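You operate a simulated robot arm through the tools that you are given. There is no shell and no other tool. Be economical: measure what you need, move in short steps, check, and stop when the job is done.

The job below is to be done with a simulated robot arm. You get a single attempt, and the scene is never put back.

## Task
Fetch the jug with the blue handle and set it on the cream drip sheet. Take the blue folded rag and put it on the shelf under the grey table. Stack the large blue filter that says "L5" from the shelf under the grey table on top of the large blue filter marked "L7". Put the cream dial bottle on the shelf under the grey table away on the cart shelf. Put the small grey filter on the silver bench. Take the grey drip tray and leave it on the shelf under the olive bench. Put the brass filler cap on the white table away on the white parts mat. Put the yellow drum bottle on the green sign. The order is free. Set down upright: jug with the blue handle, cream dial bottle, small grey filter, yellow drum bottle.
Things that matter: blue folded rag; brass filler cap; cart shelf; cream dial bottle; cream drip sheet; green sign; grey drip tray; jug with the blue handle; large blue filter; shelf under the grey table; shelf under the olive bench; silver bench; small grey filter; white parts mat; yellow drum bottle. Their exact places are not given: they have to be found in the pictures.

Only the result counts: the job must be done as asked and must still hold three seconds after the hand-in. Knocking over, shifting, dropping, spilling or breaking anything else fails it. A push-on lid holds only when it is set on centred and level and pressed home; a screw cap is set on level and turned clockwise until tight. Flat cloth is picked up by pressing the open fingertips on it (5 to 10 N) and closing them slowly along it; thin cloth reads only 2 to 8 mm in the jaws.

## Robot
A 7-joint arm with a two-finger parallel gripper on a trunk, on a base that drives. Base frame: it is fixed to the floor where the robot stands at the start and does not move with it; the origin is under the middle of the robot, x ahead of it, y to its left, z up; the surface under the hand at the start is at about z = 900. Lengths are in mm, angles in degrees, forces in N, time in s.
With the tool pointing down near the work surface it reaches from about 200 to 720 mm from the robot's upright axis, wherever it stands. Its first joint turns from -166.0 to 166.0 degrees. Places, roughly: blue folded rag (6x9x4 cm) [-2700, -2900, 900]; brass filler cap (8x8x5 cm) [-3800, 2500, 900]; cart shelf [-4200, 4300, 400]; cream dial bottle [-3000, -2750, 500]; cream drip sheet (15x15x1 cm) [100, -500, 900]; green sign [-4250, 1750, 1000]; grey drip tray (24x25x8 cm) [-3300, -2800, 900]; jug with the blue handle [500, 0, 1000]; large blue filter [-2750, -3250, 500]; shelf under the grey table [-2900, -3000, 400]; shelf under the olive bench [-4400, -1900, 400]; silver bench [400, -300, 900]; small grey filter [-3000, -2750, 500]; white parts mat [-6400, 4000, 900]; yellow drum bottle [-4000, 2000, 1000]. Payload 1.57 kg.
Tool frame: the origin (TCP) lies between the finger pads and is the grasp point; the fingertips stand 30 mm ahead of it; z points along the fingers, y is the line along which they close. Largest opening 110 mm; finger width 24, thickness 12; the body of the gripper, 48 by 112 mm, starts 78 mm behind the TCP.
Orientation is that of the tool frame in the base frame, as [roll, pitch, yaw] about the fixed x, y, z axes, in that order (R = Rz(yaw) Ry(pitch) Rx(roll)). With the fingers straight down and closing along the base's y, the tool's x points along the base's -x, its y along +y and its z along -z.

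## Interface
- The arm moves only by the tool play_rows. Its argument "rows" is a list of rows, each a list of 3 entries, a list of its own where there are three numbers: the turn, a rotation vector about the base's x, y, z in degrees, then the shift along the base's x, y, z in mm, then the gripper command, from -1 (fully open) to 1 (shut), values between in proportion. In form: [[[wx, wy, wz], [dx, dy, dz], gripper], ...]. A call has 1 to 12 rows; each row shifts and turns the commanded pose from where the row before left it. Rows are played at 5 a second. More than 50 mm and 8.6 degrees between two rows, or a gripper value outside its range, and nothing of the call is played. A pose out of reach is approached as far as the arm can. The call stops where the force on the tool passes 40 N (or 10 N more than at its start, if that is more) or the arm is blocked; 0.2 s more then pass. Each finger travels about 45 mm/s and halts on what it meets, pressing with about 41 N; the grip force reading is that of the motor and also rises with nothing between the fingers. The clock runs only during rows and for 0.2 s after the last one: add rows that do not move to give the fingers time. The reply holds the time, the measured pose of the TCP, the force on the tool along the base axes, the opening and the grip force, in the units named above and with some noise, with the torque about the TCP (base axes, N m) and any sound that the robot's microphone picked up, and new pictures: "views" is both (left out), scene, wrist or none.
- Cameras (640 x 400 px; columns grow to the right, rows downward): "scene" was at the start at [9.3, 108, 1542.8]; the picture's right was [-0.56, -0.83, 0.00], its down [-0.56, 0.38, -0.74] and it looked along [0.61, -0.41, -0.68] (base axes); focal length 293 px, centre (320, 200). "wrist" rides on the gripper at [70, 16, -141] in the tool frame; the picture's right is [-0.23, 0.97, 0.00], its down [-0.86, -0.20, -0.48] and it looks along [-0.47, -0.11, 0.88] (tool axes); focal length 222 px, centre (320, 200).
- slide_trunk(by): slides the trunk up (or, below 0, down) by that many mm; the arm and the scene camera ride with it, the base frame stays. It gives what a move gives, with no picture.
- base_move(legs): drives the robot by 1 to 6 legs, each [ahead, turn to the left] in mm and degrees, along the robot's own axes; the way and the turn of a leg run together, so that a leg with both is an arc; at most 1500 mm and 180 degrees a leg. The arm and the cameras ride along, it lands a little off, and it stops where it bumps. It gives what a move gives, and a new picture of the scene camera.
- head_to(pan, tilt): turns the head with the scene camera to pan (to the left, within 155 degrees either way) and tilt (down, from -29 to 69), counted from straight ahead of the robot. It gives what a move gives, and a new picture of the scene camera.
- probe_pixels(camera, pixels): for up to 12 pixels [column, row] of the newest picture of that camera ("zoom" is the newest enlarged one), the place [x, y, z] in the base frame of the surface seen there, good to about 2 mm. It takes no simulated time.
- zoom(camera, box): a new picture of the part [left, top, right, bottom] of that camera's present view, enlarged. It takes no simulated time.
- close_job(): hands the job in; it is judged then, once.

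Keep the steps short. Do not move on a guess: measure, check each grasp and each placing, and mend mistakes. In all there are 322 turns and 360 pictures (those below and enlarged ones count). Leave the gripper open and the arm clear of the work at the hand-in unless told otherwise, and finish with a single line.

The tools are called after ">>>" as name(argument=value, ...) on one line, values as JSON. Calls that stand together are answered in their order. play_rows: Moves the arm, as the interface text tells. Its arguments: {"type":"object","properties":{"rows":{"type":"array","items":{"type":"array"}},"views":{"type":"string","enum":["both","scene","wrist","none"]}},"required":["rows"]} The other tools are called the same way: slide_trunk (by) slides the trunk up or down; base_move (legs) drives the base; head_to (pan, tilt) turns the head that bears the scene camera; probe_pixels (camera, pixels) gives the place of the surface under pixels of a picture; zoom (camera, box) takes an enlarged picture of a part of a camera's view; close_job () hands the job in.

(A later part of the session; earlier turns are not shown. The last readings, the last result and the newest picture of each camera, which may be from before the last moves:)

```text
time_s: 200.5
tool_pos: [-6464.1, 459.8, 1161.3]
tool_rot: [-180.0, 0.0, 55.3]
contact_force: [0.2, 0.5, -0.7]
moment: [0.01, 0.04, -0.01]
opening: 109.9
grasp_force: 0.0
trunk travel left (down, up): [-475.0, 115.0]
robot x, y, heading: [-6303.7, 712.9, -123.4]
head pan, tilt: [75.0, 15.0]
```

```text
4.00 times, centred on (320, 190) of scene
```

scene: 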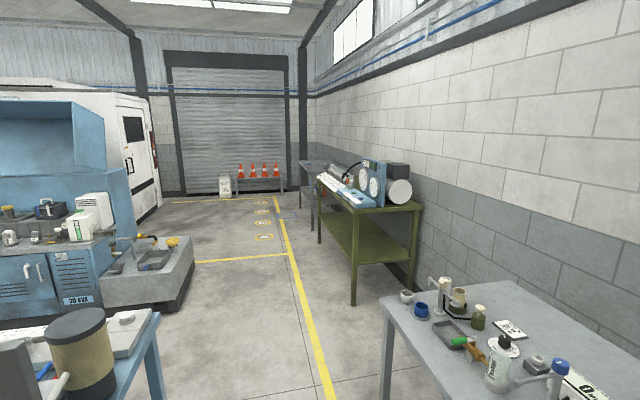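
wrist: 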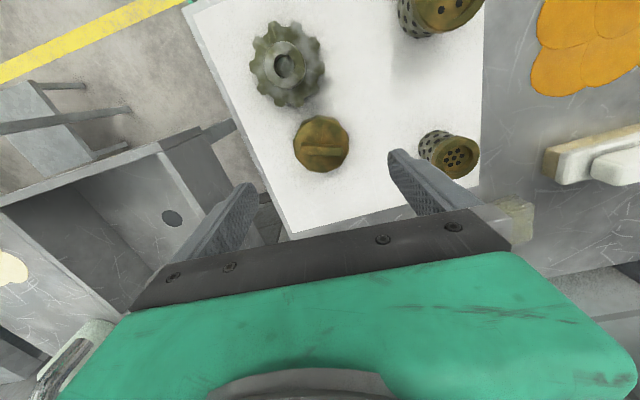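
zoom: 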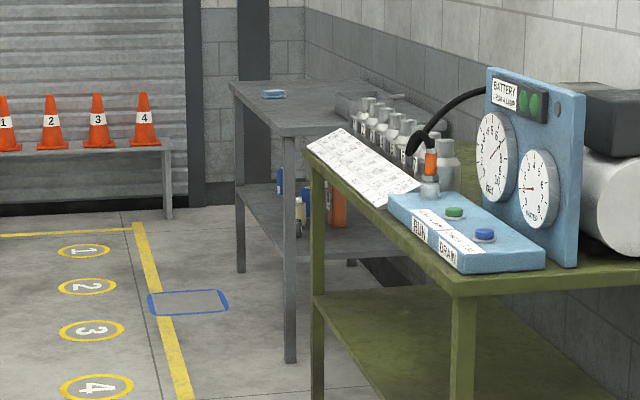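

The aisle is about 1.5 m wide. I drive 4.4 m along it to the grey table and turn to face it.

>>> base_move(legs=[[0, 86], [1490, 0], [1490, 0], [1300, 0], [0, -89.5]])

>>> head_to(pan=5, tilt=30)

```text
time_s: 228.5
tool_pos: [-3123.4, -2220.4, 1161.1]
tool_rot: [-180.0, 0.0, 51.3]
contact_force: [0.1, 0.3, -0.6]
moment: [0.01, -0.01, -0.01]
opening: 110.2
grasp_force: 0.1
trunk travel left (down, up): [-475.0, 115.0]
robot x, y, heading: [-2945.4, -1980.2, -127.4]
head pan, tilt: [75.0, 15.0]
```

scene: 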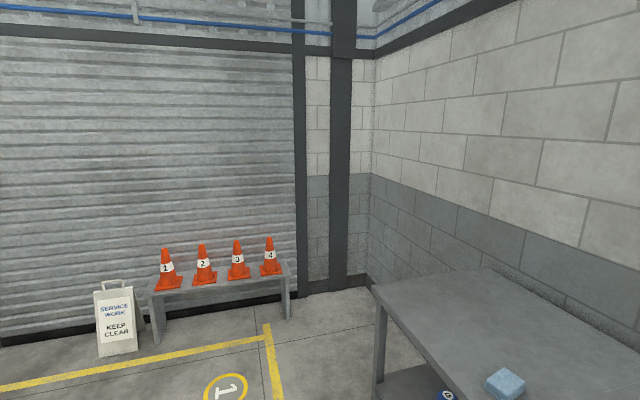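

```text
time_s: 229.9
tool_pos: [-3123.3, -2221.7, 1161.7]
tool_rot: [-180.0, 0.0, 51.3]
contact_force: [0.4, -0.2, 0.7]
moment: [-0.02, 0.02, -0.03]
opening: 110.0
grasp_force: 0.0
trunk travel left (down, up): [-475.0, 115.0]
robot x, y, heading: [-2941.4, -1980.6, -127.3]
head pan, tilt: [5.0, 30.0]
```

scene: 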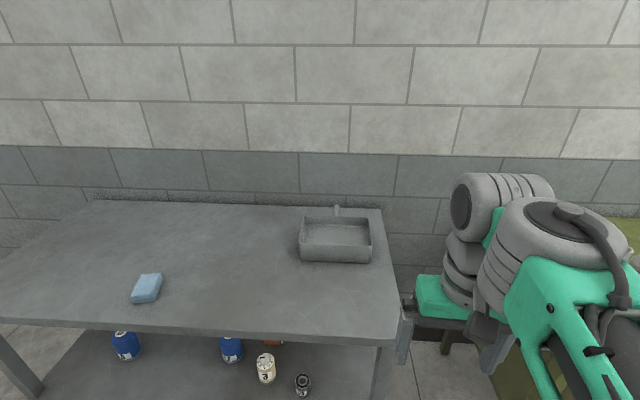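

I see the rag (147,288), the tray (337,240) and on the shelf two blue filters (125,345), (232,348), the cream bottle (265,368) and a small grey thing (302,385). I measure and enlarge the shelf.

>>> probe_pixels(camera="scene", pixels=[[137, 275], [161, 275], [157, 302], [132, 300], [147, 283], [300, 222], [371, 222], [372, 262], [300, 260], [335, 235], [337, 209], [330, 250]])

>>> probe_pixels(camera="scene", pixels=[[40, 390], [375, 370], [398, 342], [5, 318], [90, 202], [378, 210], [125, 345], [232, 350], [265, 368], [302, 380], [180, 380], [120, 385]])

>>> zoom(camera="scene", box=[60, 310, 360, 400])

```text
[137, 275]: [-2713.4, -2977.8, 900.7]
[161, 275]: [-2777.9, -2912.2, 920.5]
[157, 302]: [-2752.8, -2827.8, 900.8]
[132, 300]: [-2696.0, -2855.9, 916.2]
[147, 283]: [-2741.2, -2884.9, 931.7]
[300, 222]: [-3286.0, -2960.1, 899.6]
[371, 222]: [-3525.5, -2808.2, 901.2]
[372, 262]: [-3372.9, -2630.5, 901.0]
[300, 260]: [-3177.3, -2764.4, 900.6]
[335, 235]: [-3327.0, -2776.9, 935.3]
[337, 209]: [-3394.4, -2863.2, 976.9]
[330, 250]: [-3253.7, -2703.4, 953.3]
```

```text
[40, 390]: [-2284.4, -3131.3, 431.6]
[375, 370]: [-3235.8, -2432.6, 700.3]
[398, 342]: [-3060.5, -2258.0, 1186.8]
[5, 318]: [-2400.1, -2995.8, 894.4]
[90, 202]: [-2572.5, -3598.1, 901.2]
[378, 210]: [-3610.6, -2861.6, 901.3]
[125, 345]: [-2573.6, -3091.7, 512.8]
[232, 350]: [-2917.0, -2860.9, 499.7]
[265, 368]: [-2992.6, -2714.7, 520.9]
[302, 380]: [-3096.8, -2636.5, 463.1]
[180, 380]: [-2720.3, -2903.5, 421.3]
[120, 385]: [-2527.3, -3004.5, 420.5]
```

```text
2.13 times, centred on (210, 355) of scene
```

zoom: 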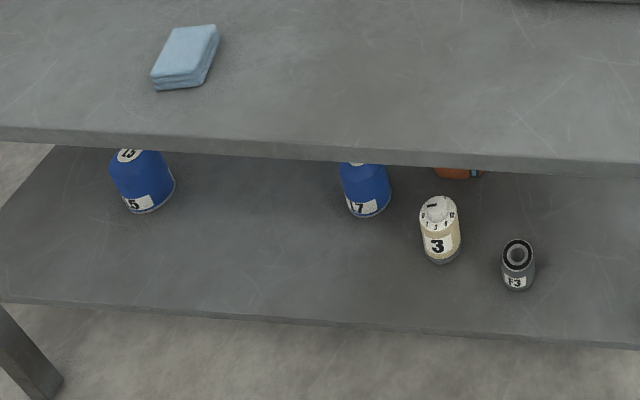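

The left blue filter is L5, the middle one L7, then the cream bottle "3" and the small grey filter "F3". I drive 740 mm along the table to stand in front of L5, L7 and the rag.

>>> base_move(legs=[[0, 90], [740, 0], [0, -90]])

>>> head_to(pan=0, tilt=45)

```text
time_s: 241.7
tool_pos: [-2513.3, -2669.2, 1161.9]
tool_rot: [-180.0, 0.0, 52.7]
contact_force: [0.4, 0.1, -0.8]
moment: [0.0, 0.03, -0.02]
opening: 109.9
grasp_force: 0.1
trunk travel left (down, up): [-475.0, 115.0]
robot x, y, heading: [-2341.4, -2424.8, -126.2]
head pan, tilt: [5.0, 30.0]
```

scene: 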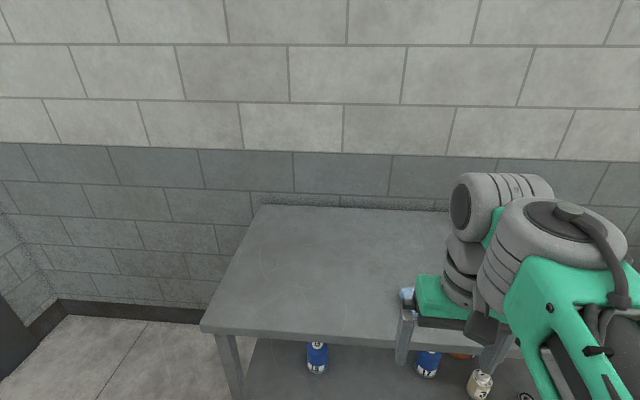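

```text
time_s: 242.4
tool_pos: [-2513.5, -2670.3, 1161.8]
tool_rot: [-179.9, 0.1, 52.6]
contact_force: [-0.5, -1.1, 0.4]
moment: [-0.03, 0.02, 0.02]
opening: 109.8
grasp_force: 0.0
trunk travel left (down, up): [-475.0, 115.0]
robot x, y, heading: [-2335.5, -2424.0, -126.2]
head pan, tilt: [0.0, 45.0]
```

scene: 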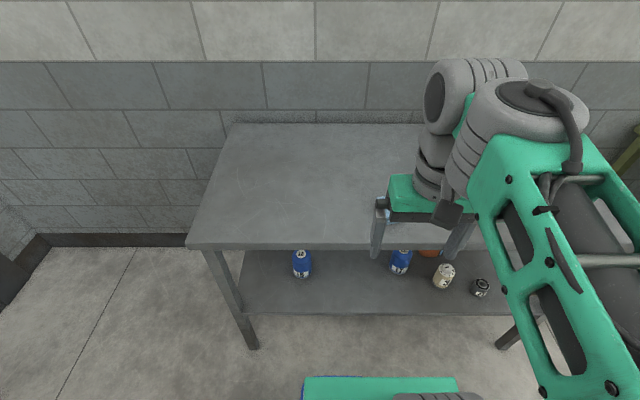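

>>> zoom(camera="scene", box=[270, 230, 510, 320])

>>> probe_pixels(camera="zoom", pixels=[[85, 55], [62, 90], [85, 105], [85, 127], [108, 90], [350, 60], [327, 90], [348, 118], [370, 90], [470, 100], [465, 145], [560, 150]])

```text
2.67 times, centred on (390, 275) of scene
```

zoom: 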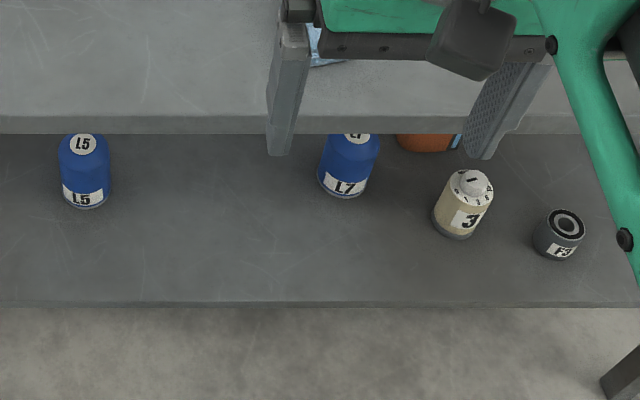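

```text
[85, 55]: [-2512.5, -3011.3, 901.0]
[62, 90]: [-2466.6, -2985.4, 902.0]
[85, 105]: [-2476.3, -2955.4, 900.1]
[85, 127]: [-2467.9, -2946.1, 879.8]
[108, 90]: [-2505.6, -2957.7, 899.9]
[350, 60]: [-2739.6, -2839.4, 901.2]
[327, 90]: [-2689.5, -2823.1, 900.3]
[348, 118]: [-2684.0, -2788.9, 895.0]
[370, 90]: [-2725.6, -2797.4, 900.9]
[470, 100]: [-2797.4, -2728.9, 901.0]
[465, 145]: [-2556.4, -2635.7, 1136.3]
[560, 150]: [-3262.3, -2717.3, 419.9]
```

>>> probe_pixels(camera="zoom", pixels=[[83, 138], [83, 152], [60, 165], [85, 178], [107, 165], [86, 205], [64, 190], [105, 190], [83, 160], [86, 195], [180, 303], [400, 303]])

>>> probe_pixels(camera="zoom", pixels=[[352, 136], [324, 160], [350, 172], [377, 160], [344, 195], [320, 178], [365, 190], [472, 183], [450, 205], [475, 220], [563, 225], [556, 250]])

```text
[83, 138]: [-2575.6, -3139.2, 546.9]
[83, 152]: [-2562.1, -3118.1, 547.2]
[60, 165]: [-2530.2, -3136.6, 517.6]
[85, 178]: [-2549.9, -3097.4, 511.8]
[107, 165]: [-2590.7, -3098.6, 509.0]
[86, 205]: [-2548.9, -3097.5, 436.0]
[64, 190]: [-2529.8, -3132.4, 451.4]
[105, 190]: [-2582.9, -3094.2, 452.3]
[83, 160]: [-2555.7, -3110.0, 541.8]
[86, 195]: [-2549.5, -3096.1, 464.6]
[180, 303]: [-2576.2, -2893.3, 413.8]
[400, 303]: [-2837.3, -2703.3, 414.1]
```

```text
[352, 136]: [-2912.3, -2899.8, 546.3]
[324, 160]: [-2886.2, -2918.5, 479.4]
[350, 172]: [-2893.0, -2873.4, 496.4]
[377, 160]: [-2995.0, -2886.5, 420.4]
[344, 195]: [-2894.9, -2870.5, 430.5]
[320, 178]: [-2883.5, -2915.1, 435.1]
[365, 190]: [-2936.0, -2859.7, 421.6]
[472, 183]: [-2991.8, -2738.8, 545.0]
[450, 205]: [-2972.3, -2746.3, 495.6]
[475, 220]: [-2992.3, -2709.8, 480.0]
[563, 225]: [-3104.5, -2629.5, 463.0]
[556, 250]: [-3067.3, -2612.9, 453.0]
```

L5: centre (-2568,-3127), top 547, about 72 mm across, about 180 mm behind the shelf edge. L7: centre (-2917,-2899), top 546. I'll work under the table with the tool tilted forward. I lower the trunk 400 mm first.

>>> slide_trunk(by=-400)

>>> head_to(pan=10, tilt=20)

```text
time_s: 246.2
tool_pos: [-2515.6, -2672.7, 756.9]
tool_rot: [-179.8, -1.1, 52.6]
contact_force: [-0.3, 0.5, -0.4]
moment: [-0.04, 0.01, 0.01]
opening: 110.0
grasp_force: 0.0
trunk travel left (down, up): [-75.0, 515.0]
robot x, y, heading: [-2342.1, -2424.9, -126.2]
head pan, tilt: [0.0, 45.0]
```

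```text
time_s: 247.1
tool_pos: [-2516.8, -2673.2, 756.1]
tool_rot: [-179.9, -1.0, 52.6]
contact_force: [-0.4, 0.0, -0.2]
moment: [-0.01, -0.03, 0.01]
opening: 109.9
grasp_force: 0.0
trunk travel left (down, up): [-75.0, 515.0]
robot x, y, heading: [-2341.7, -2424.3, -126.4]
head pan, tilt: [10.0, 20.0]
```

scene: 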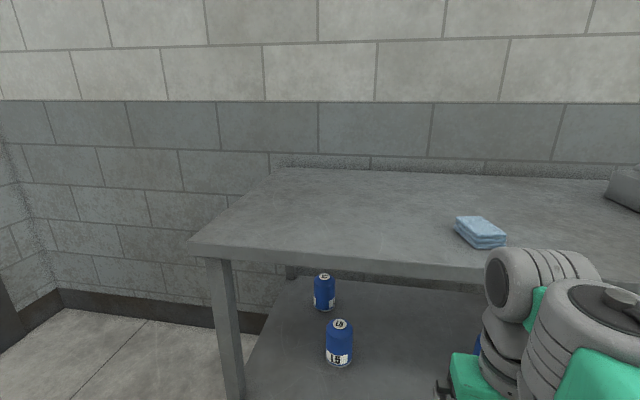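

L5 is free in front. I tilt the tool forward by 60° and move to a point in front of L5 under the table edge, in two parts.

>>> play_rows(rows=[[[-4.8, 3.6, 0], [4.6, -32.4, -24.6], -1], [[-4.8, 3.6, 0], [4.6, -32.4, -24.6], -1], [[-4.8, 3.6, 0], [4.6, -32.4, -24.6], -1], [[-4.8, 3.6, 0], [4.6, -32.4, -24.6], -1], [[-4.8, 3.6, 0], [4.6, -32.4, -24.6], -1]])

```text
time_s: 247.8
tool_pos: [-2529.6, -2756.0, 759.8]
tool_rot: [-179.9, 8.5, 52.0]
contact_force: [-0.9, -0.1, -0.3]
moment: [0.0, -0.02, -0.02]
opening: 109.8
grasp_force: 0.0
out of reach, approached as far as the arm can: row 3
trunk travel left (down, up): [-75.0, 515.0]
robot x, y, heading: [-2339.5, -2426.4, -126.0]
head pan, tilt: [10.0, 20.0]
stopped in row 3: the arm was blocked; the commanded pose is now the measured one
```

scene: 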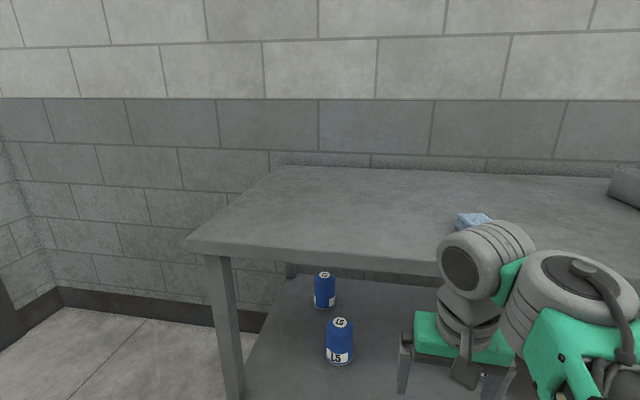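
wrist: 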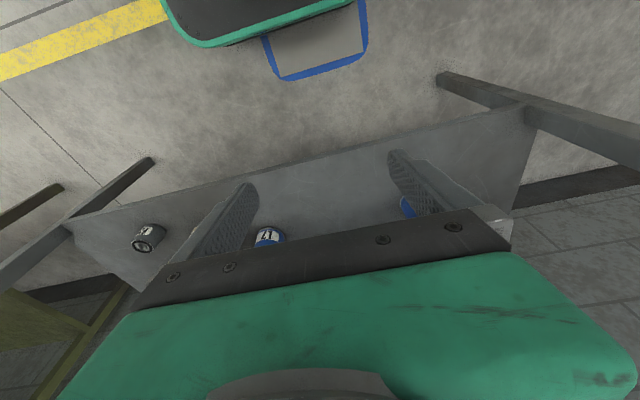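

The arm was blocked. I measure the wrist roll joint at (480,250) against the table edge.

>>> probe_pixels(camera="scene", pixels=[[465, 265], [480, 235], [445, 250], [500, 280], [455, 305], [430, 330], [520, 350], [430, 262], [400, 360], [540, 300], [560, 270], [600, 290]])

```text
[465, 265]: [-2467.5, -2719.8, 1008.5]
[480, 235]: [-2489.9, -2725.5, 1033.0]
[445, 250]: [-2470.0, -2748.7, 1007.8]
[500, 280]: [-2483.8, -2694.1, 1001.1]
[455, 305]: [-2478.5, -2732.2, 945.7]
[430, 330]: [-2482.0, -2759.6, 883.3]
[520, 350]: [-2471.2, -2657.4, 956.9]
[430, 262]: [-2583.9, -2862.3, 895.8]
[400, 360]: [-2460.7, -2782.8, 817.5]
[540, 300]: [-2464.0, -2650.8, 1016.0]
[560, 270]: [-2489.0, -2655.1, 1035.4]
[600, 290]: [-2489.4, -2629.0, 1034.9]
```

The pose is too near to the robot for tilting. I back off 150 mm and lower the trunk fully, then tilt further out.

>>> base_move(legs=[[-150, 0]])

>>> slide_trunk(by=-70)

```text
time_s: 249.1
tool_pos: [-2438.8, -2631.5, 759.0]
tool_rot: [-180.0, 8.0, 52.0]
contact_force: [0.3, -0.3, 0.0]
moment: [0.0, 0.03, -0.01]
opening: 109.9
grasp_force: 0.0
trunk travel left (down, up): [-75.0, 515.0]
robot x, y, heading: [-2251.8, -2301.0, -126.0]
head pan, tilt: [10.0, 20.0]
```

scene: 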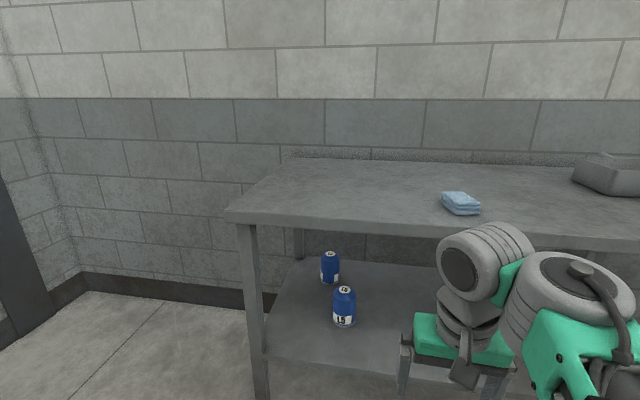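

```text
time_s: 250.2
tool_pos: [-2440.9, -2631.5, 690.0]
tool_rot: [-179.9, 7.7, 52.0]
contact_force: [0.2, 0.1, -0.7]
moment: [0.01, -0.01, 0.03]
opening: 110.1
grasp_force: 0.1
trunk travel left (down, up): [-5.0, 585.0]
robot x, y, heading: [-2251.8, -2301.4, -126.2]
head pan, tilt: [10.0, 20.0]
```

>>> play_rows(rows=[[[0, 0, 0], [2, -48, -5], -1], [[0, 0, 0], [2, -48, -5], -1], [[-3.2, 2.4, 0], [2, -48, -5], -1], [[-3.2, 2.4, 0], [2, -48, -5], -1], [[-5.6, 4.2, 0], [-3, -4, -10], -1], [[-5.6, 4.2, 0], [-3, -4, -10], -1], [[-5.6, 4.2, 0], [-3, -4, -10], -1], [[-5.6, 4.2, 0], [-3, -4, -10], -1], [[-5.6, 4.2, 0], [-3, -4, -10], -1], [[-5.6, 4.2, 0], [-3, -4, -10], -1]])

```text
time_s: 252.4
tool_pos: [-2428.2, -2819.1, 708.4]
tool_rot: [179.9, 22.4, 51.9]
contact_force: [-0.1, 0.2, -0.8]
moment: [-0.04, -0.05, -0.02]
opening: 109.9
grasp_force: 0.1
out of reach, approached as far as the arm can: row 5, 6, 7, 8, 9, 10
trunk travel left (down, up): [-5.0, 585.0]
robot x, y, heading: [-2249.7, -2301.1, -126.1]
head pan, tilt: [10.0, 20.0]
```

scene: 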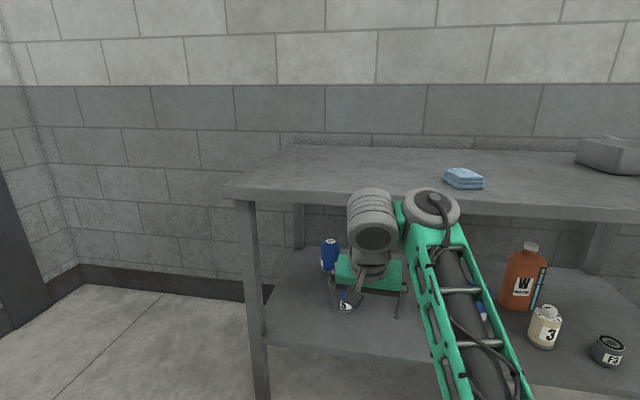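
wrist: 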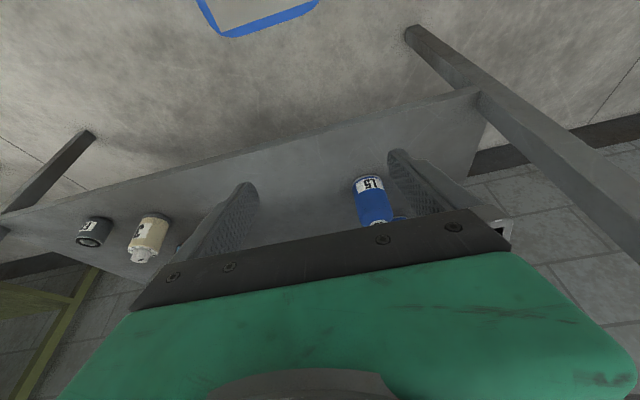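

Tilt stops at 22° here. I try lower down: straight down 140 mm first, then tilt again.

>>> play_rows(rows=[[[0, 0, 0], [0, 0, -40], -1], [[0, 0, 0], [0, 0, -40], -1], [[0, 0, 0], [0, 0, -40], -1], [[0, 0, 0], [0, 0, -30], -1], [[-4.8, 3.6, 0], [0, 0, 0], -1], [[-4.8, 3.6, 0], [0, 0, 0], -1], [[-4.8, 3.6, 0], [0, 0, 0], -1], [[-4.8, 3.6, 0], [0, 0, 0], -1]])

```text
time_s: 254.2
tool_pos: [-2406.2, -2762.5, 774.9]
tool_rot: [179.6, 32.1, 51.8]
contact_force: [-0.8, 0.4, 1.4]
moment: [-0.01, -0.02, 0.03]
opening: 110.1
grasp_force: 0.0
out of reach, approached as far as the arm can: row 1, 2, 3, 4, 5, 6, 7, 8
trunk travel left (down, up): [-5.0, 585.0]
robot x, y, heading: [-2248.6, -2300.5, -126.3]
head pan, tilt: [10.0, 20.0]
```

scene: 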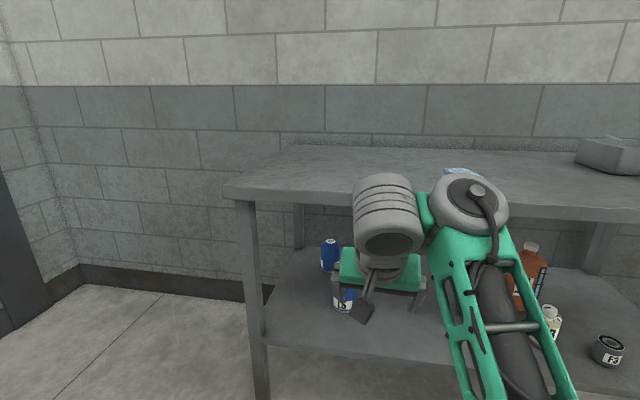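
wrist: 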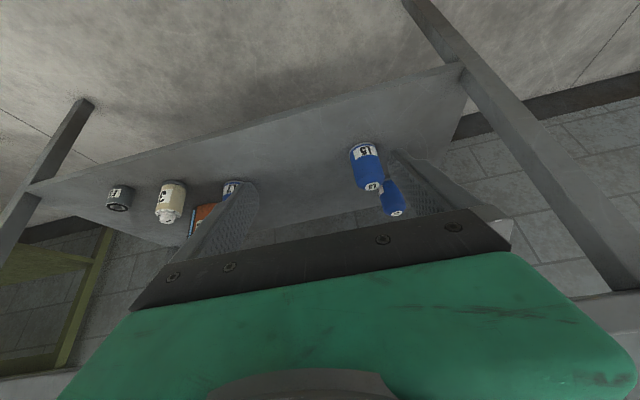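

The arm is folded sideways (elbow out to the right), which limits the tilt. I bring it back to the straight starting posture, to the robot's right front, and level the tool.

>>> play_rows(rows=[[[2.13, -1.6, 0], [-22.9, 40.9, -4.6], -1], [[2.13, -1.6, 0], [-22.9, 40.9, -4.6], -1], [[2.13, -1.6, 0], [-22.9, 40.9, -4.6], -1], [[2.13, -1.6, 0], [-22.9, 40.9, -4.6], -1], [[2.13, -1.6, 0], [-22.9, 40.9, -4.6], -1], [[2.13, -1.6, 0], [-22.9, 40.9, -4.6], -1], [[2.13, -1.6, 0], [-22.9, 40.9, -4.6], -1], [[2.13, -1.6, 0], [-22.9, 40.9, -4.6], -1], [[2.13, -1.6, 0], [-22.9, 40.9, -4.6], -1], [[2.13, -1.6, 0], [-22.9, 40.9, -4.6], -1], [[2.13, -1.6, 0], [-22.9, 40.9, -4.6], -1], [[2.13, -1.6, 0], [-22.9, 40.9, -4.6], -1]], views="none")

>>> head_to(pan=-40, tilt=45)

```text
time_s: 255.2
tool_pos: [-2444.3, -2651.8, 740.3]
tool_rot: [179.1, 19.4, 62.7]
contact_force: [-0.2, 0.7, -0.3]
moment: [-0.03, 0.02, -0.02]
opening: 110.2
grasp_force: 0.0
trunk travel left (down, up): [-5.0, 585.0]
robot x, y, heading: [-2248.7, -2300.2, -125.9]
head pan, tilt: [10.0, 20.0]
stopped in row 4: the arm was blocked; the commanded pose is now the measured one
```

```text
time_s: 256.4
tool_pos: [-2446.3, -2652.8, 743.0]
tool_rot: [179.2, 19.8, 62.4]
contact_force: [0.3, -0.5, 0.8]
moment: [-0.02, -0.01, 0.0]
opening: 109.7
grasp_force: 0.0
trunk travel left (down, up): [-5.0, 585.0]
robot x, y, heading: [-2253.1, -2300.5, -126.2]
head pan, tilt: [-40.0, 45.0]
```

scene: 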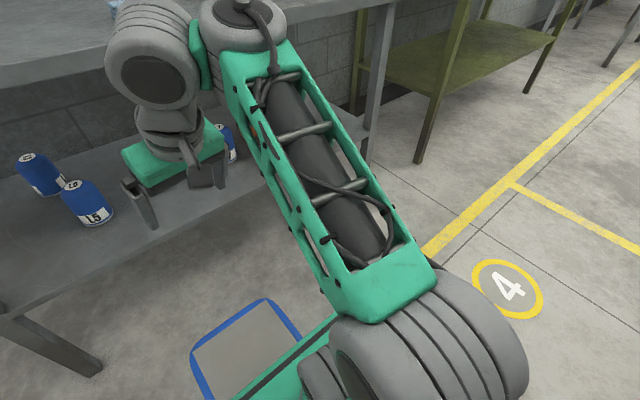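

The elbow roller sits low near the base body. I raise the trunk again and put the arm in order at height.

>>> slide_trunk(by=400)

>>> play_rows(rows=[[[2, -1.5, 0], [-22.9, 40.9, 8], -1], [[2, -1.5, 0], [-22.9, 40.9, 8], -1], [[2, -1.5, 0], [-22.9, 40.9, 8], -1], [[2, -1.5, 0], [-22.9, 40.9, 8], -1], [[2, -1.5, -2], [-22.9, 40.9, 0], -1], [[2, -1.5, -2], [-22.9, 40.9, 0], -1], [[2, -1.5, -2], [-22.9, 40.9, 0], -1], [[2, -1.5, -2], [-22.9, 40.9, 0], -1], [[0, 0, 0], [-22.9, 40.9, 0], -1]], views="scene")

```text
time_s: 260.2
tool_pos: [-2442.1, -2647.9, 1146.3]
tool_rot: [179.4, 20.1, 62.4]
contact_force: [-0.3, -0.2, -0.2]
moment: [-0.01, -0.01, 0.01]
opening: 110.0
grasp_force: 0.0
trunk travel left (down, up): [-405.0, 185.0]
robot x, y, heading: [-2252.9, -2298.1, -126.1]
head pan, tilt: [-40.0, 45.0]
```

```text
time_s: 262.2
tool_pos: [-2625.5, -2342.2, 1091.6]
tool_rot: [177.0, 0.5, 53.9]
contact_force: [1.2, -0.3, 0.8]
moment: [-0.03, 0.01, 0.01]
opening: 110.1
grasp_force: 0.0
out of reach, approached as far as the arm can: row 2, 3, 4, 5, 6
trunk travel left (down, up): [-405.0, 185.0]
robot x, y, heading: [-2251.5, -2300.5, -126.4]
head pan, tilt: [-40.0, 45.0]
```

scene: 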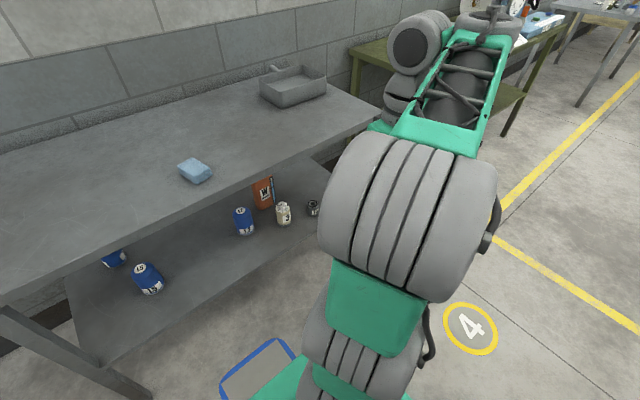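

The arm now lies in one plane. I test tilting outward along its own plane here in the free aisle.

>>> play_rows(rows=[[[0, 0, 0], [-30, -3, 0], -1], [[0, 0, 0], [-30, -3, 0], -1], [[-0.8, 7, 0], [-20, -2, 0], -1], [[-0.8, 7, 0], [-20, -2, 0], -1], [[-0.8, 7, 0], [-20, -2, 0], -1], [[-0.8, 7, 0], [-20, -2, 0], -1], [[-0.8, 7, 0], [-20, -2, 0], -1], [[-0.8, 7, 0], [-20, -2, 0], -1], [[0, 0, 0], [0, 0, 0], -1]], views="scene")

```text
time_s: 264.2
tool_pos: [-2889.0, -2344.1, 1243.6]
tool_rot: [-149.3, 27.4, 62.7]
contact_force: [-0.6, 0.0, 0.3]
moment: [-0.01, -0.03, 0.03]
opening: 109.9
grasp_force: 0.1
out of reach, approached as far as the arm can: row 1, 2, 3, 4, 5, 6, 7, 8
trunk travel left (down, up): [-405.0, 185.0]
robot x, y, heading: [-2249.8, -2302.2, -126.1]
head pan, tilt: [-40.0, 45.0]
```

scene: 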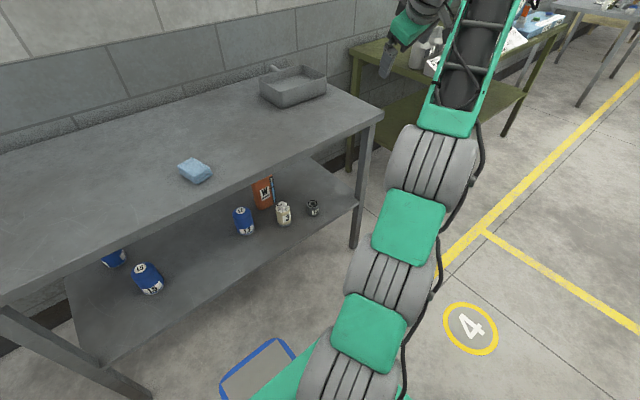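

The tilt of 40° was reached, but higher than asked. I test whether it can go down with this tilt.

>>> play_rows(rows=[[[0, 0, 0], [0, 0, -40], -1], [[0, 0, 0], [0, 0, -40], -1], [[0, 0, 0], [0, 0, -40], -1], [[0, 0, 0], [0, 0, 0], -1]], views="scene")

```text
time_s: 265.2
tool_pos: [-2947.2, -2340.1, 1163.7]
tool_rot: [-149.3, 27.4, 62.8]
contact_force: [-1.3, 0.2, 1.0]
moment: [-0.01, 0.02, 0.01]
opening: 110.1
grasp_force: 0.0
out of reach, approached as far as the arm can: row 1, 2, 3
trunk travel left (down, up): [-405.0, 185.0]
robot x, y, heading: [-2249.5, -2298.1, -126.1]
head pan, tilt: [-40.0, 45.0]
```

scene: 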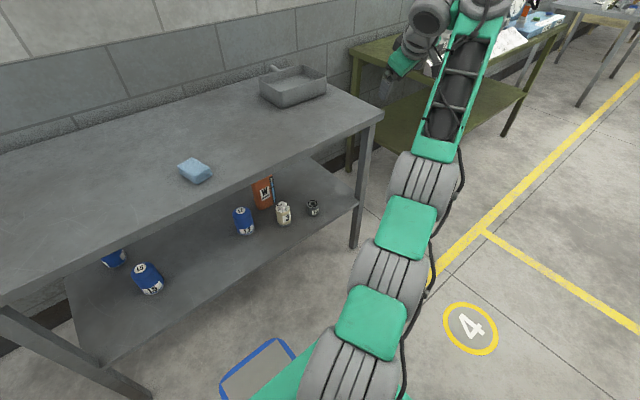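

I suspect the last wrist joint is near its limit. I level the tool, come back to the front and turn the hand by -180° toward the middle of its range.

>>> play_rows(rows=[[[0.9, -8, 0], [34.4, -26, -7], -1], [[0.9, -8, 0], [34.4, -26, -7], -1], [[0.9, -8, 0], [34.4, -26, -7], -1], [[0.9, -8, 0], [34.4, -26, -7], -1], [[0.9, -8, 0], [34.4, -26, -7], -1], [[0, 0, -8], [34.4, -26, -7], -1], [[0, 0, -8], [34.4, -26, -7], -1], [[0, 0, -8], [34.4, -26, -7], -1], [[0, 0, -8], [34.4, -26, -7], -1], [[0, 0, -8], [0, 0, 0], -1], [[0, 0, -8], [0, 0, 0], -1], [[0, 0, -8], [0, 0, 0], -1]], views="none")

>>> play_rows(rows=[[[0, 0, -8], [0, 0, 0], -1], [[0, 0, -8], [0, 0, 0], -1], [[0, 0, -8], [0, 0, 0], -1], [[0, 0, -8], [0, 0, 0], -1], [[0, 0, -8], [0, 0, 0], -1], [[0, 0, -8], [0, 0, 0], -1], [[0, 0, -8], [0, 0, 0], -1], [[0, 0, -8], [0, 0, 0], -1], [[0, 0, -8], [0, 0, 0], -1], [[0, 0, -8], [0, 0, 0], -1], [[0, 0, -8], [0, 0, 0], -1], [[0, 0, -8], [0, 0, 0], -1]], views="scene")

```text
time_s: 267.8
tool_pos: [-2672.7, -2530.1, 1094.6]
tool_rot: [-176.6, 4.5, -1.8]
contact_force: [-0.4, 0.0, -0.4]
moment: [-0.01, 0.03, 0.02]
opening: 109.8
grasp_force: 0.1
out of reach, approached as far as the arm can: row 1, 3, 4, 5, 12
trunk travel left (down, up): [-405.0, 185.0]
robot x, y, heading: [-2247.1, -2298.2, -126.1]
head pan, tilt: [-40.0, 45.0]
```

```text
time_s: 270.4
tool_pos: [-2664.1, -2521.6, 1058.6]
tool_rot: [-176.7, 4.5, -97.8]
contact_force: [-0.1, -0.2, 0.6]
moment: [-0.06, -0.01, 0.0]
opening: 110.0
grasp_force: 0.2
out of reach, approached as far as the arm can: row 1, 2, 3, 4, 5, 6, 7, 8, 10
trunk travel left (down, up): [-405.0, 185.0]
robot x, y, heading: [-2252.5, -2298.3, -125.9]
head pan, tilt: [-40.0, 45.0]
```

scene: 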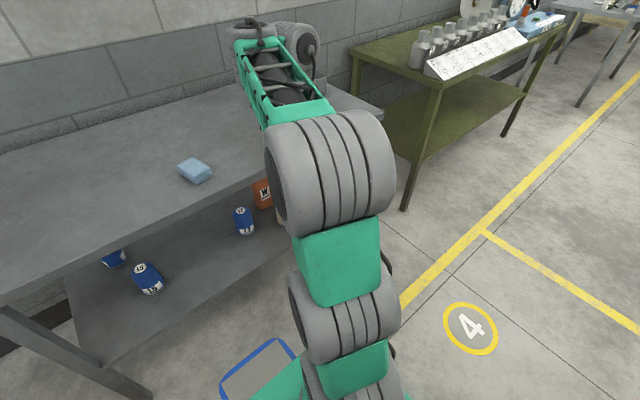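

The posture looks more natural now. I level the tool, finish the turn, and bring the tool straight ahead of the robot.

>>> play_rows(rows=[[[-2, 1.9, -7], [15, -12, 10], -1], [[-2, 1.9, -7], [15, -12, 10], -1], [[0, 0, -7], [15, -12, 10], -1], [[0, 0, -7], [15, -12, 10], -1], [[0, 0, 0], [15, -12, 0], -1], [[0, 0, 0], [0, 0, 0], -1]], views="none")

>>> play_rows(rows=[[[-5.6, 4.1, 0], [0, 0, 0], -1], [[-5.6, 4.1, 0], [0, 0, 0], -1], [[-5.6, 4.1, 0], [0, 0, 0], -1], [[-5.6, 4.1, 0], [0, 0, 0], -1], [[-5.6, 4.1, 0], [0, 0, 0], -1], [[-5.6, 4.1, 0], [0, 0, 0], -1], [[0, 0, 0], [0, 0, 0], -1]], views="scene")

```text
time_s: 271.8
tool_pos: [-2589.0, -2585.7, 1099.8]
tool_rot: [-179.3, -0.3, -125.8]
contact_force: [-0.6, -0.9, 0.7]
moment: [0.0, 0.02, 0.04]
opening: 109.9
grasp_force: 0.0
trunk travel left (down, up): [-405.0, 185.0]
robot x, y, heading: [-2250.1, -2299.8, -126.0]
head pan, tilt: [-40.0, 45.0]
```

```text
time_s: 273.4
tool_pos: [-2600.4, -2588.7, 1202.5]
tool_rot: [-179.8, -37.9, -125.7]
contact_force: [0.5, 1.2, 0.1]
moment: [0.0, 0.04, -0.02]
opening: 110.1
grasp_force: 0.2
out of reach, approached as far as the arm can: row 1, 4, 5, 6
trunk travel left (down, up): [-405.0, 185.0]
robot x, y, heading: [-2249.6, -2299.4, -125.9]
head pan, tilt: [-40.0, 45.0]
```

scene: 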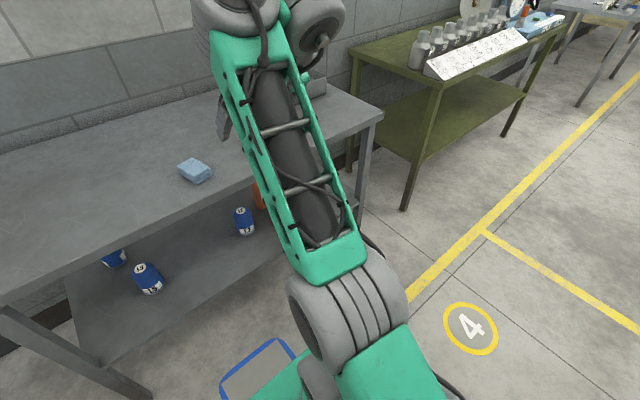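

The hand's side offset is lateral, so forward tilt is not taken by the bending wrist joint. I level again and turn the hand +90° so that the bending joint works forward.

>>> play_rows(rows=[[[6.2, -4.5, 0], [0, 0, -15], -1], [[6.2, -4.5, 0], [0, 0, -15], -1], [[6.2, -4.5, 0], [0, 0, -15], -1], [[6.2, -4.5, 0], [0, 0, -15], -1], [[6.2, -4.5, 0], [0, 0, -15], -1], [[0, 0, 8], [0, 0, -15], -1], [[0, 0, 8], [0, 0, 0], -1], [[0, 0, 8], [0, 0, 0], -1], [[0, 0, 8], [0, 0, 0], -1], [[0, 0, 8], [0, 0, 0], -1], [[0, 0, 8], [0, 0, 0], -1], [[0, 0, 8], [0, 0, 0], -1]], views="none")

>>> play_rows(rows=[[[0, 0, 8], [0, 0, 0], -1], [[0, 0, 8], [0, 0, 0], -1], [[0, 0, 8], [0, 0, 0], -1], [[0, 0, 8], [0, 0, 0], -1], [[0, 0, 0], [0, 0, 0], -1]], views="scene")

```text
time_s: 276.0
tool_pos: [-2603.8, -2590.5, 1120.1]
tool_rot: [-179.5, -0.8, -69.8]
contact_force: [0.6, 0.2, 0.2]
moment: [0.01, 0.02, 0.01]
opening: 110.1
grasp_force: 0.0
out of reach, approached as far as the arm can: row 5
trunk travel left (down, up): [-405.0, 185.0]
robot x, y, heading: [-2248.3, -2302.6, -125.6]
head pan, tilt: [-40.0, 45.0]
```

```text
time_s: 277.2
tool_pos: [-2604.0, -2590.7, 1117.4]
tool_rot: [-179.5, -0.6, -37.7]
contact_force: [0.3, 0.0, -0.6]
moment: [0.01, -0.02, 0.02]
opening: 109.9
grasp_force: 0.1
trunk travel left (down, up): [-405.0, 185.0]
robot x, y, heading: [-2253.3, -2297.4, -126.1]
head pan, tilt: [-40.0, 45.0]
```

scene: 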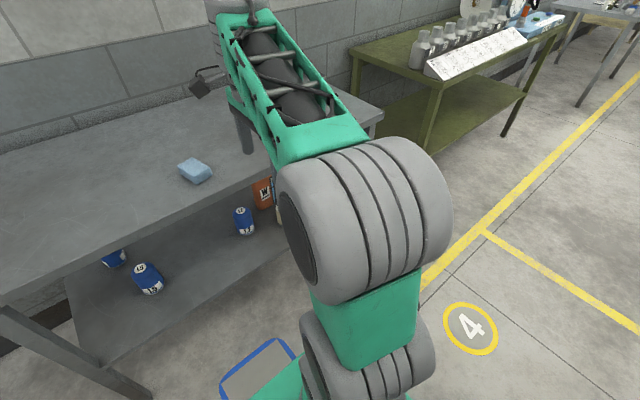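

Now the hand offset points away from the robot. I test the tilt along the arm's direction.

>>> play_rows(rows=[[[-5.1, 6.2, 0], [0, 0, 0], -1], [[-5.1, 6.2, 0], [0, 0, 0], -1], [[-5.1, 6.2, 0], [0, 0, 0], -1], [[-5.1, 6.2, 0], [0, 0, 0], -1], [[-5.1, 6.2, 0], [0, 0, 0], -1], [[-5.1, 6.2, 0], [0, 0, 0], -1], [[0, 0, 0], [0, 0, 0], -1]], views="scene")

```text
time_s: 278.8
tool_pos: [-2609.7, -2626.3, 1250.8]
tool_rot: [133.9, 9.2, -41.6]
contact_force: [-0.2, 0.5, 0.7]
moment: [-0.01, 0.0, -0.05]
opening: 110.2
grasp_force: 0.0
out of reach, approached as far as the arm can: row 4, 5, 6
trunk travel left (down, up): [-405.0, 185.0]
robot x, y, heading: [-2248.1, -2299.7, -126.3]
head pan, tilt: [-40.0, 45.0]
```

scene: 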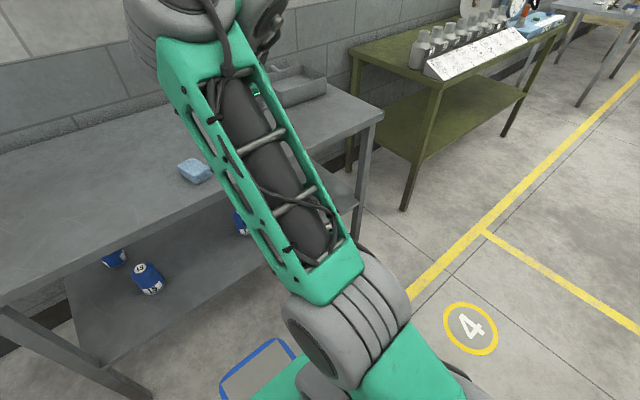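

The elbow has swung low to the right. I level the tool, stretch the arm out over the table at z about 1080 (above everything there), and see if the elbow comes up when I draw it back.

>>> play_rows(rows=[[[5.1, -6.2, 0], [-10, -15, -25], -1], [[5.1, -6.2, 0], [-10, -15, -25], -1], [[5.1, -6.2, 0], [-10, -15, -25], -1], [[5.1, -6.2, 0], [-10, -15, -25], -1], [[5.1, -6.2, 0], [-10, -15, -25], -1], [[5.1, -6.2, 0], [-10, -15, -25], -1], [[0, 0, 0], [-15, -25, -15], -1], [[0, 0, 0], [-15, -25, 0], -1], [[0, 0, 0], [-15, -25, 0], -1], [[0, 0, 0], [-15, -25, 0], -1]], views="scene")

```text
time_s: 281.0
tool_pos: [-2706.4, -2791.0, 1067.9]
tool_rot: [-179.3, -0.6, -37.8]
contact_force: [0.5, -1.2, 0.5]
moment: [0.02, 0.01, 0.02]
opening: 110.1
grasp_force: 0.1
out of reach, approached as far as the arm can: row 9, 10
trunk travel left (down, up): [-405.0, 185.0]
robot x, y, heading: [-2245.9, -2298.9, -126.2]
head pan, tilt: [-40.0, 45.0]
```

scene: 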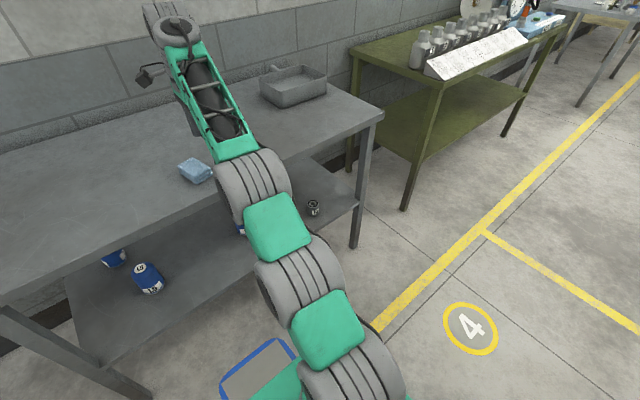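

The arm is straight now. I draw it back along the same line and look at the elbow.

>>> play_rows(rows=[[[0, 0, 0], [30, 33, 0], -1], [[0, 0, 0], [30, 33, 0], -1], [[0, 0, 0], [30, 33, 0], -1], [[0, 0, 0], [30, 33, 0], -1]], views="scene")

```text
time_s: 282.0
tool_pos: [-2584.1, -2658.6, 1069.1]
tool_rot: [-179.5, -0.6, -37.8]
contact_force: [-0.5, 0.0, -0.1]
moment: [0.02, 0.0, 0.0]
opening: 110.0
grasp_force: 0.1
trunk travel left (down, up): [-405.0, 185.0]
robot x, y, heading: [-2250.0, -2298.8, -126.3]
head pan, tilt: [-40.0, 45.0]
```

scene: 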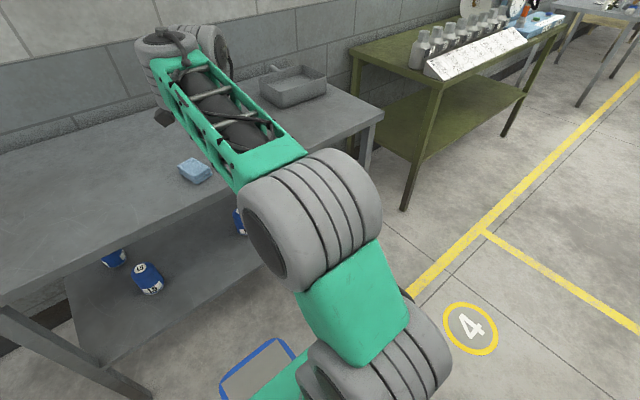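

The elbow is up now. I test the tilt again here.

>>> play_rows(rows=[[[-5.8, 5.4, 0], [0, 0, -5], -1], [[-5.8, 5.4, 0], [0, 0, -5], -1], [[-5.8, 5.4, 0], [0, 0, -5], -1], [[-5.8, 5.4, 0], [0, 0, -5], -1], [[-5.8, 5.4, 0], [0, 0, -5], -1]], views="scene")

```text
time_s: 283.2
tool_pos: [-2582.6, -2693.1, 1190.6]
tool_rot: [142.0, 3.3, -38.9]
contact_force: [-0.3, 0.3, 0.0]
moment: [-0.01, -0.02, -0.01]
opening: 109.8
grasp_force: 0.0
out of reach, approached as far as the arm can: row 3, 4, 5
trunk travel left (down, up): [-405.0, 185.0]
robot x, y, heading: [-2250.5, -2301.5, -126.0]
head pan, tilt: [-40.0, 45.0]
```

scene: 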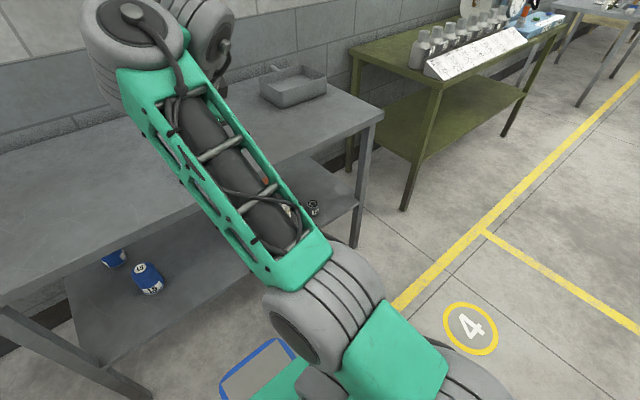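

I measure the wrist parts to understand which way the joints bend.

>>> probe_pixels(camera="scene", pixels=[[130, 15], [160, 60], [210, 40], [225, 20], [150, 85], [310, 260], [295, 330], [340, 300], [200, 120], [240, 180], [400, 340], [215, 65]])

>>> head_to(pan=0, tilt=20)

```text
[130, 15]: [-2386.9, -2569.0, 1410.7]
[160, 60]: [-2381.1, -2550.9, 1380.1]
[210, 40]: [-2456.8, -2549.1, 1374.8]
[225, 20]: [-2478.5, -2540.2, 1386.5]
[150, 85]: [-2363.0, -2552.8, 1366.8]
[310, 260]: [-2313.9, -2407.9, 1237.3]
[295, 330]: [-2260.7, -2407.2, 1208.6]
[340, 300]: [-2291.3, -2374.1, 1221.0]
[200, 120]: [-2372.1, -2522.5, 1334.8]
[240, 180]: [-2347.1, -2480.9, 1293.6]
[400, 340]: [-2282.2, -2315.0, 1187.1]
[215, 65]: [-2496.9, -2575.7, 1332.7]
```

```text
time_s: 284.3
tool_pos: [-2583.1, -2692.8, 1190.4]
tool_rot: [142.1, 3.2, -38.8]
contact_force: [0.5, 0.1, 0.3]
moment: [-0.01, -0.01, 0.03]
opening: 109.9
grasp_force: 0.0
trunk travel left (down, up): [-405.0, 185.0]
robot x, y, heading: [-2252.5, -2299.7, -126.3]
head pan, tilt: [0.0, 20.0]
```

scene: 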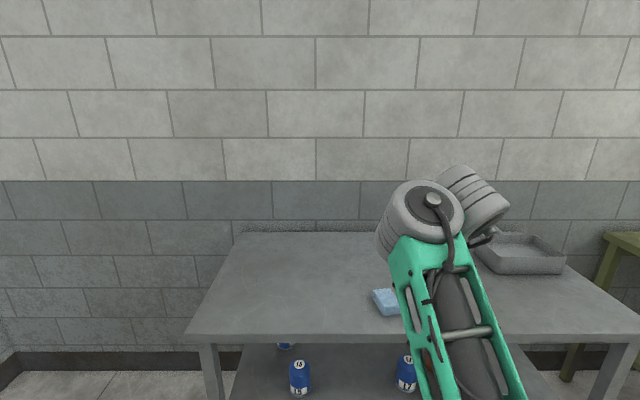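

>>> zoom(camera="scene", box=[340, 140, 560, 300])

```text
2.50 times, centred on (450, 220) of scene
```

zoom: 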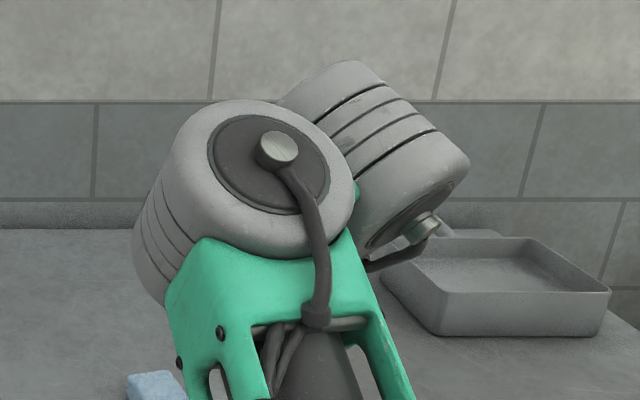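

Now I understand: the bend axis and the hand axis are lined up, so forward tilt isn't possible from here. Instead I level the hand, tilt it sideways to the right (the free joint), then swing it about the vertical to the front.

>>> play_rows(rows=[[[5.6, -5.2, 0], [0, 6, -24], -1], [[5.6, -5.2, 0], [0, 6, -24], -1], [[5.6, -5.2, 0], [0, 6, -24], -1], [[5.6, -5.2, 0], [0, 6, -24], -1], [[5.6, -5.2, 0], [0, 6, -24], -1], [[4.7, 6.5, 0], [0, 0, 0], -1], [[4.7, 6.5, 0], [0, 0, 0], -1], [[4.7, 6.5, 0], [0, 0, 0], -1], [[4.7, 6.5, 0], [0, 0, 0], -1], [[4.7, 6.5, 0], [0, 0, 0], -1], [[4.7, 6.5, 0], [0, 0, 0], -1], [[4.7, 6.5, 0], [0, 0, 0], -1]], views="scene")

```text
time_s: 286.9
tool_pos: [-2582.6, -2637.1, 1016.9]
tool_rot: [177.2, 43.7, -38.4]
contact_force: [0.1, -0.4, 0.1]
moment: [-0.03, 0.02, 0.01]
opening: 109.9
grasp_force: 0.0
out of reach, approached as far as the arm can: row 8, 9, 10, 11, 12
trunk travel left (down, up): [-405.0, 185.0]
robot x, y, heading: [-2252.1, -2298.9, -126.1]
head pan, tilt: [0.0, 20.0]
```

scene: 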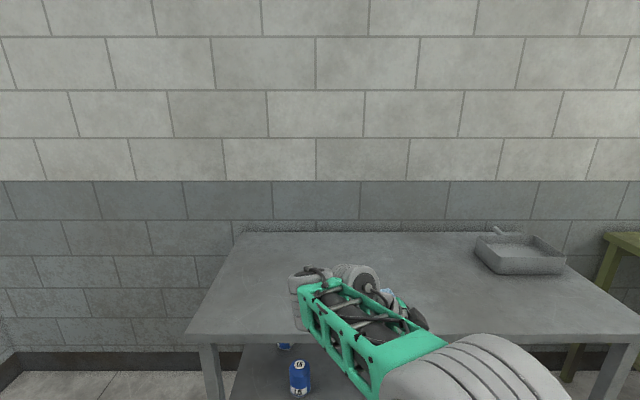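

The forearm now lies sideways. In that posture the hand can tilt about the forearm's own axis. I level the hand, move it to front-left so the forearm points left, and then test the forward tilt.

>>> play_rows(rows=[[[-4.5, -6.2, 0], [29, -7.3, 8], -1], [[-4.5, -6.2, 0], [29, -7.3, 8], -1], [[-4.5, -6.2, 0], [29, -7.3, 8], -1], [[-4.5, -6.2, 0], [29, -7.3, 8], -1], [[-4.5, -6.2, 0], [29, -7.3, 8], -1], [[-3, -4.3, 0], [29, -7.3, 8], -1], [[0, 0, 0], [0, 0, 0], -1]], views="scene")

```text
time_s: 288.5
tool_pos: [-2408.9, -2681.1, 1063.9]
tool_rot: [179.1, 0.0, -37.8]
contact_force: [-0.6, 0.7, -0.7]
moment: [-0.01, -0.01, -0.01]
opening: 109.9
grasp_force: 0.2
trunk travel left (down, up): [-405.0, 185.0]
robot x, y, heading: [-2248.7, -2300.5, -126.1]
head pan, tilt: [0.0, 20.0]
```

scene: 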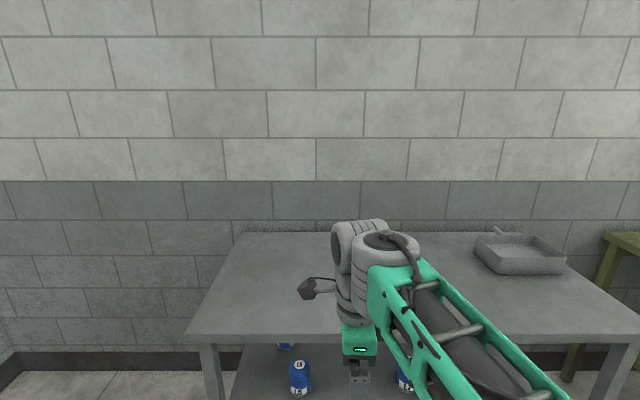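

>>> play_rows(rows=[[[-6.4, 4.7, 0], [0, 0, 0], -1], [[-6.4, 4.7, 0], [0, 0, 0], -1], [[-6.4, 4.7, 0], [0, 0, 0], -1], [[-6.4, 4.7, 0], [0, 0, 0], -1], [[-6.4, 4.7, 0], [0, 0, 0], -1]], views="scene")

```text
time_s: 289.7
tool_pos: [-2408.8, -2681.9, 1053.7]
tool_rot: [140.7, 0.4, -37.5]
contact_force: [-0.6, 0.8, 0.2]
moment: [0.01, 0.02, 0.0]
opening: 109.8
grasp_force: 0.0
trunk travel left (down, up): [-405.0, 185.0]
robot x, y, heading: [-2247.3, -2301.1, -125.9]
head pan, tilt: [0.0, 20.0]
```

scene: 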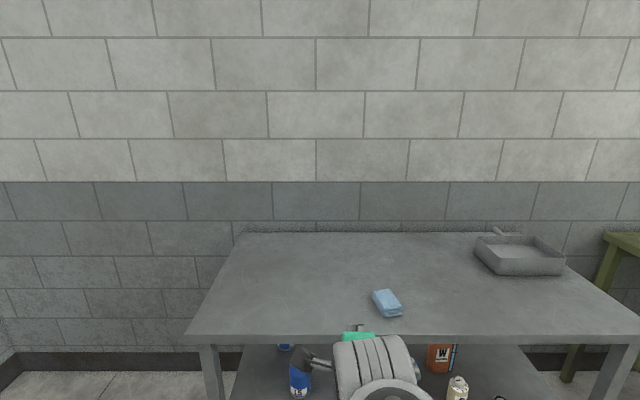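

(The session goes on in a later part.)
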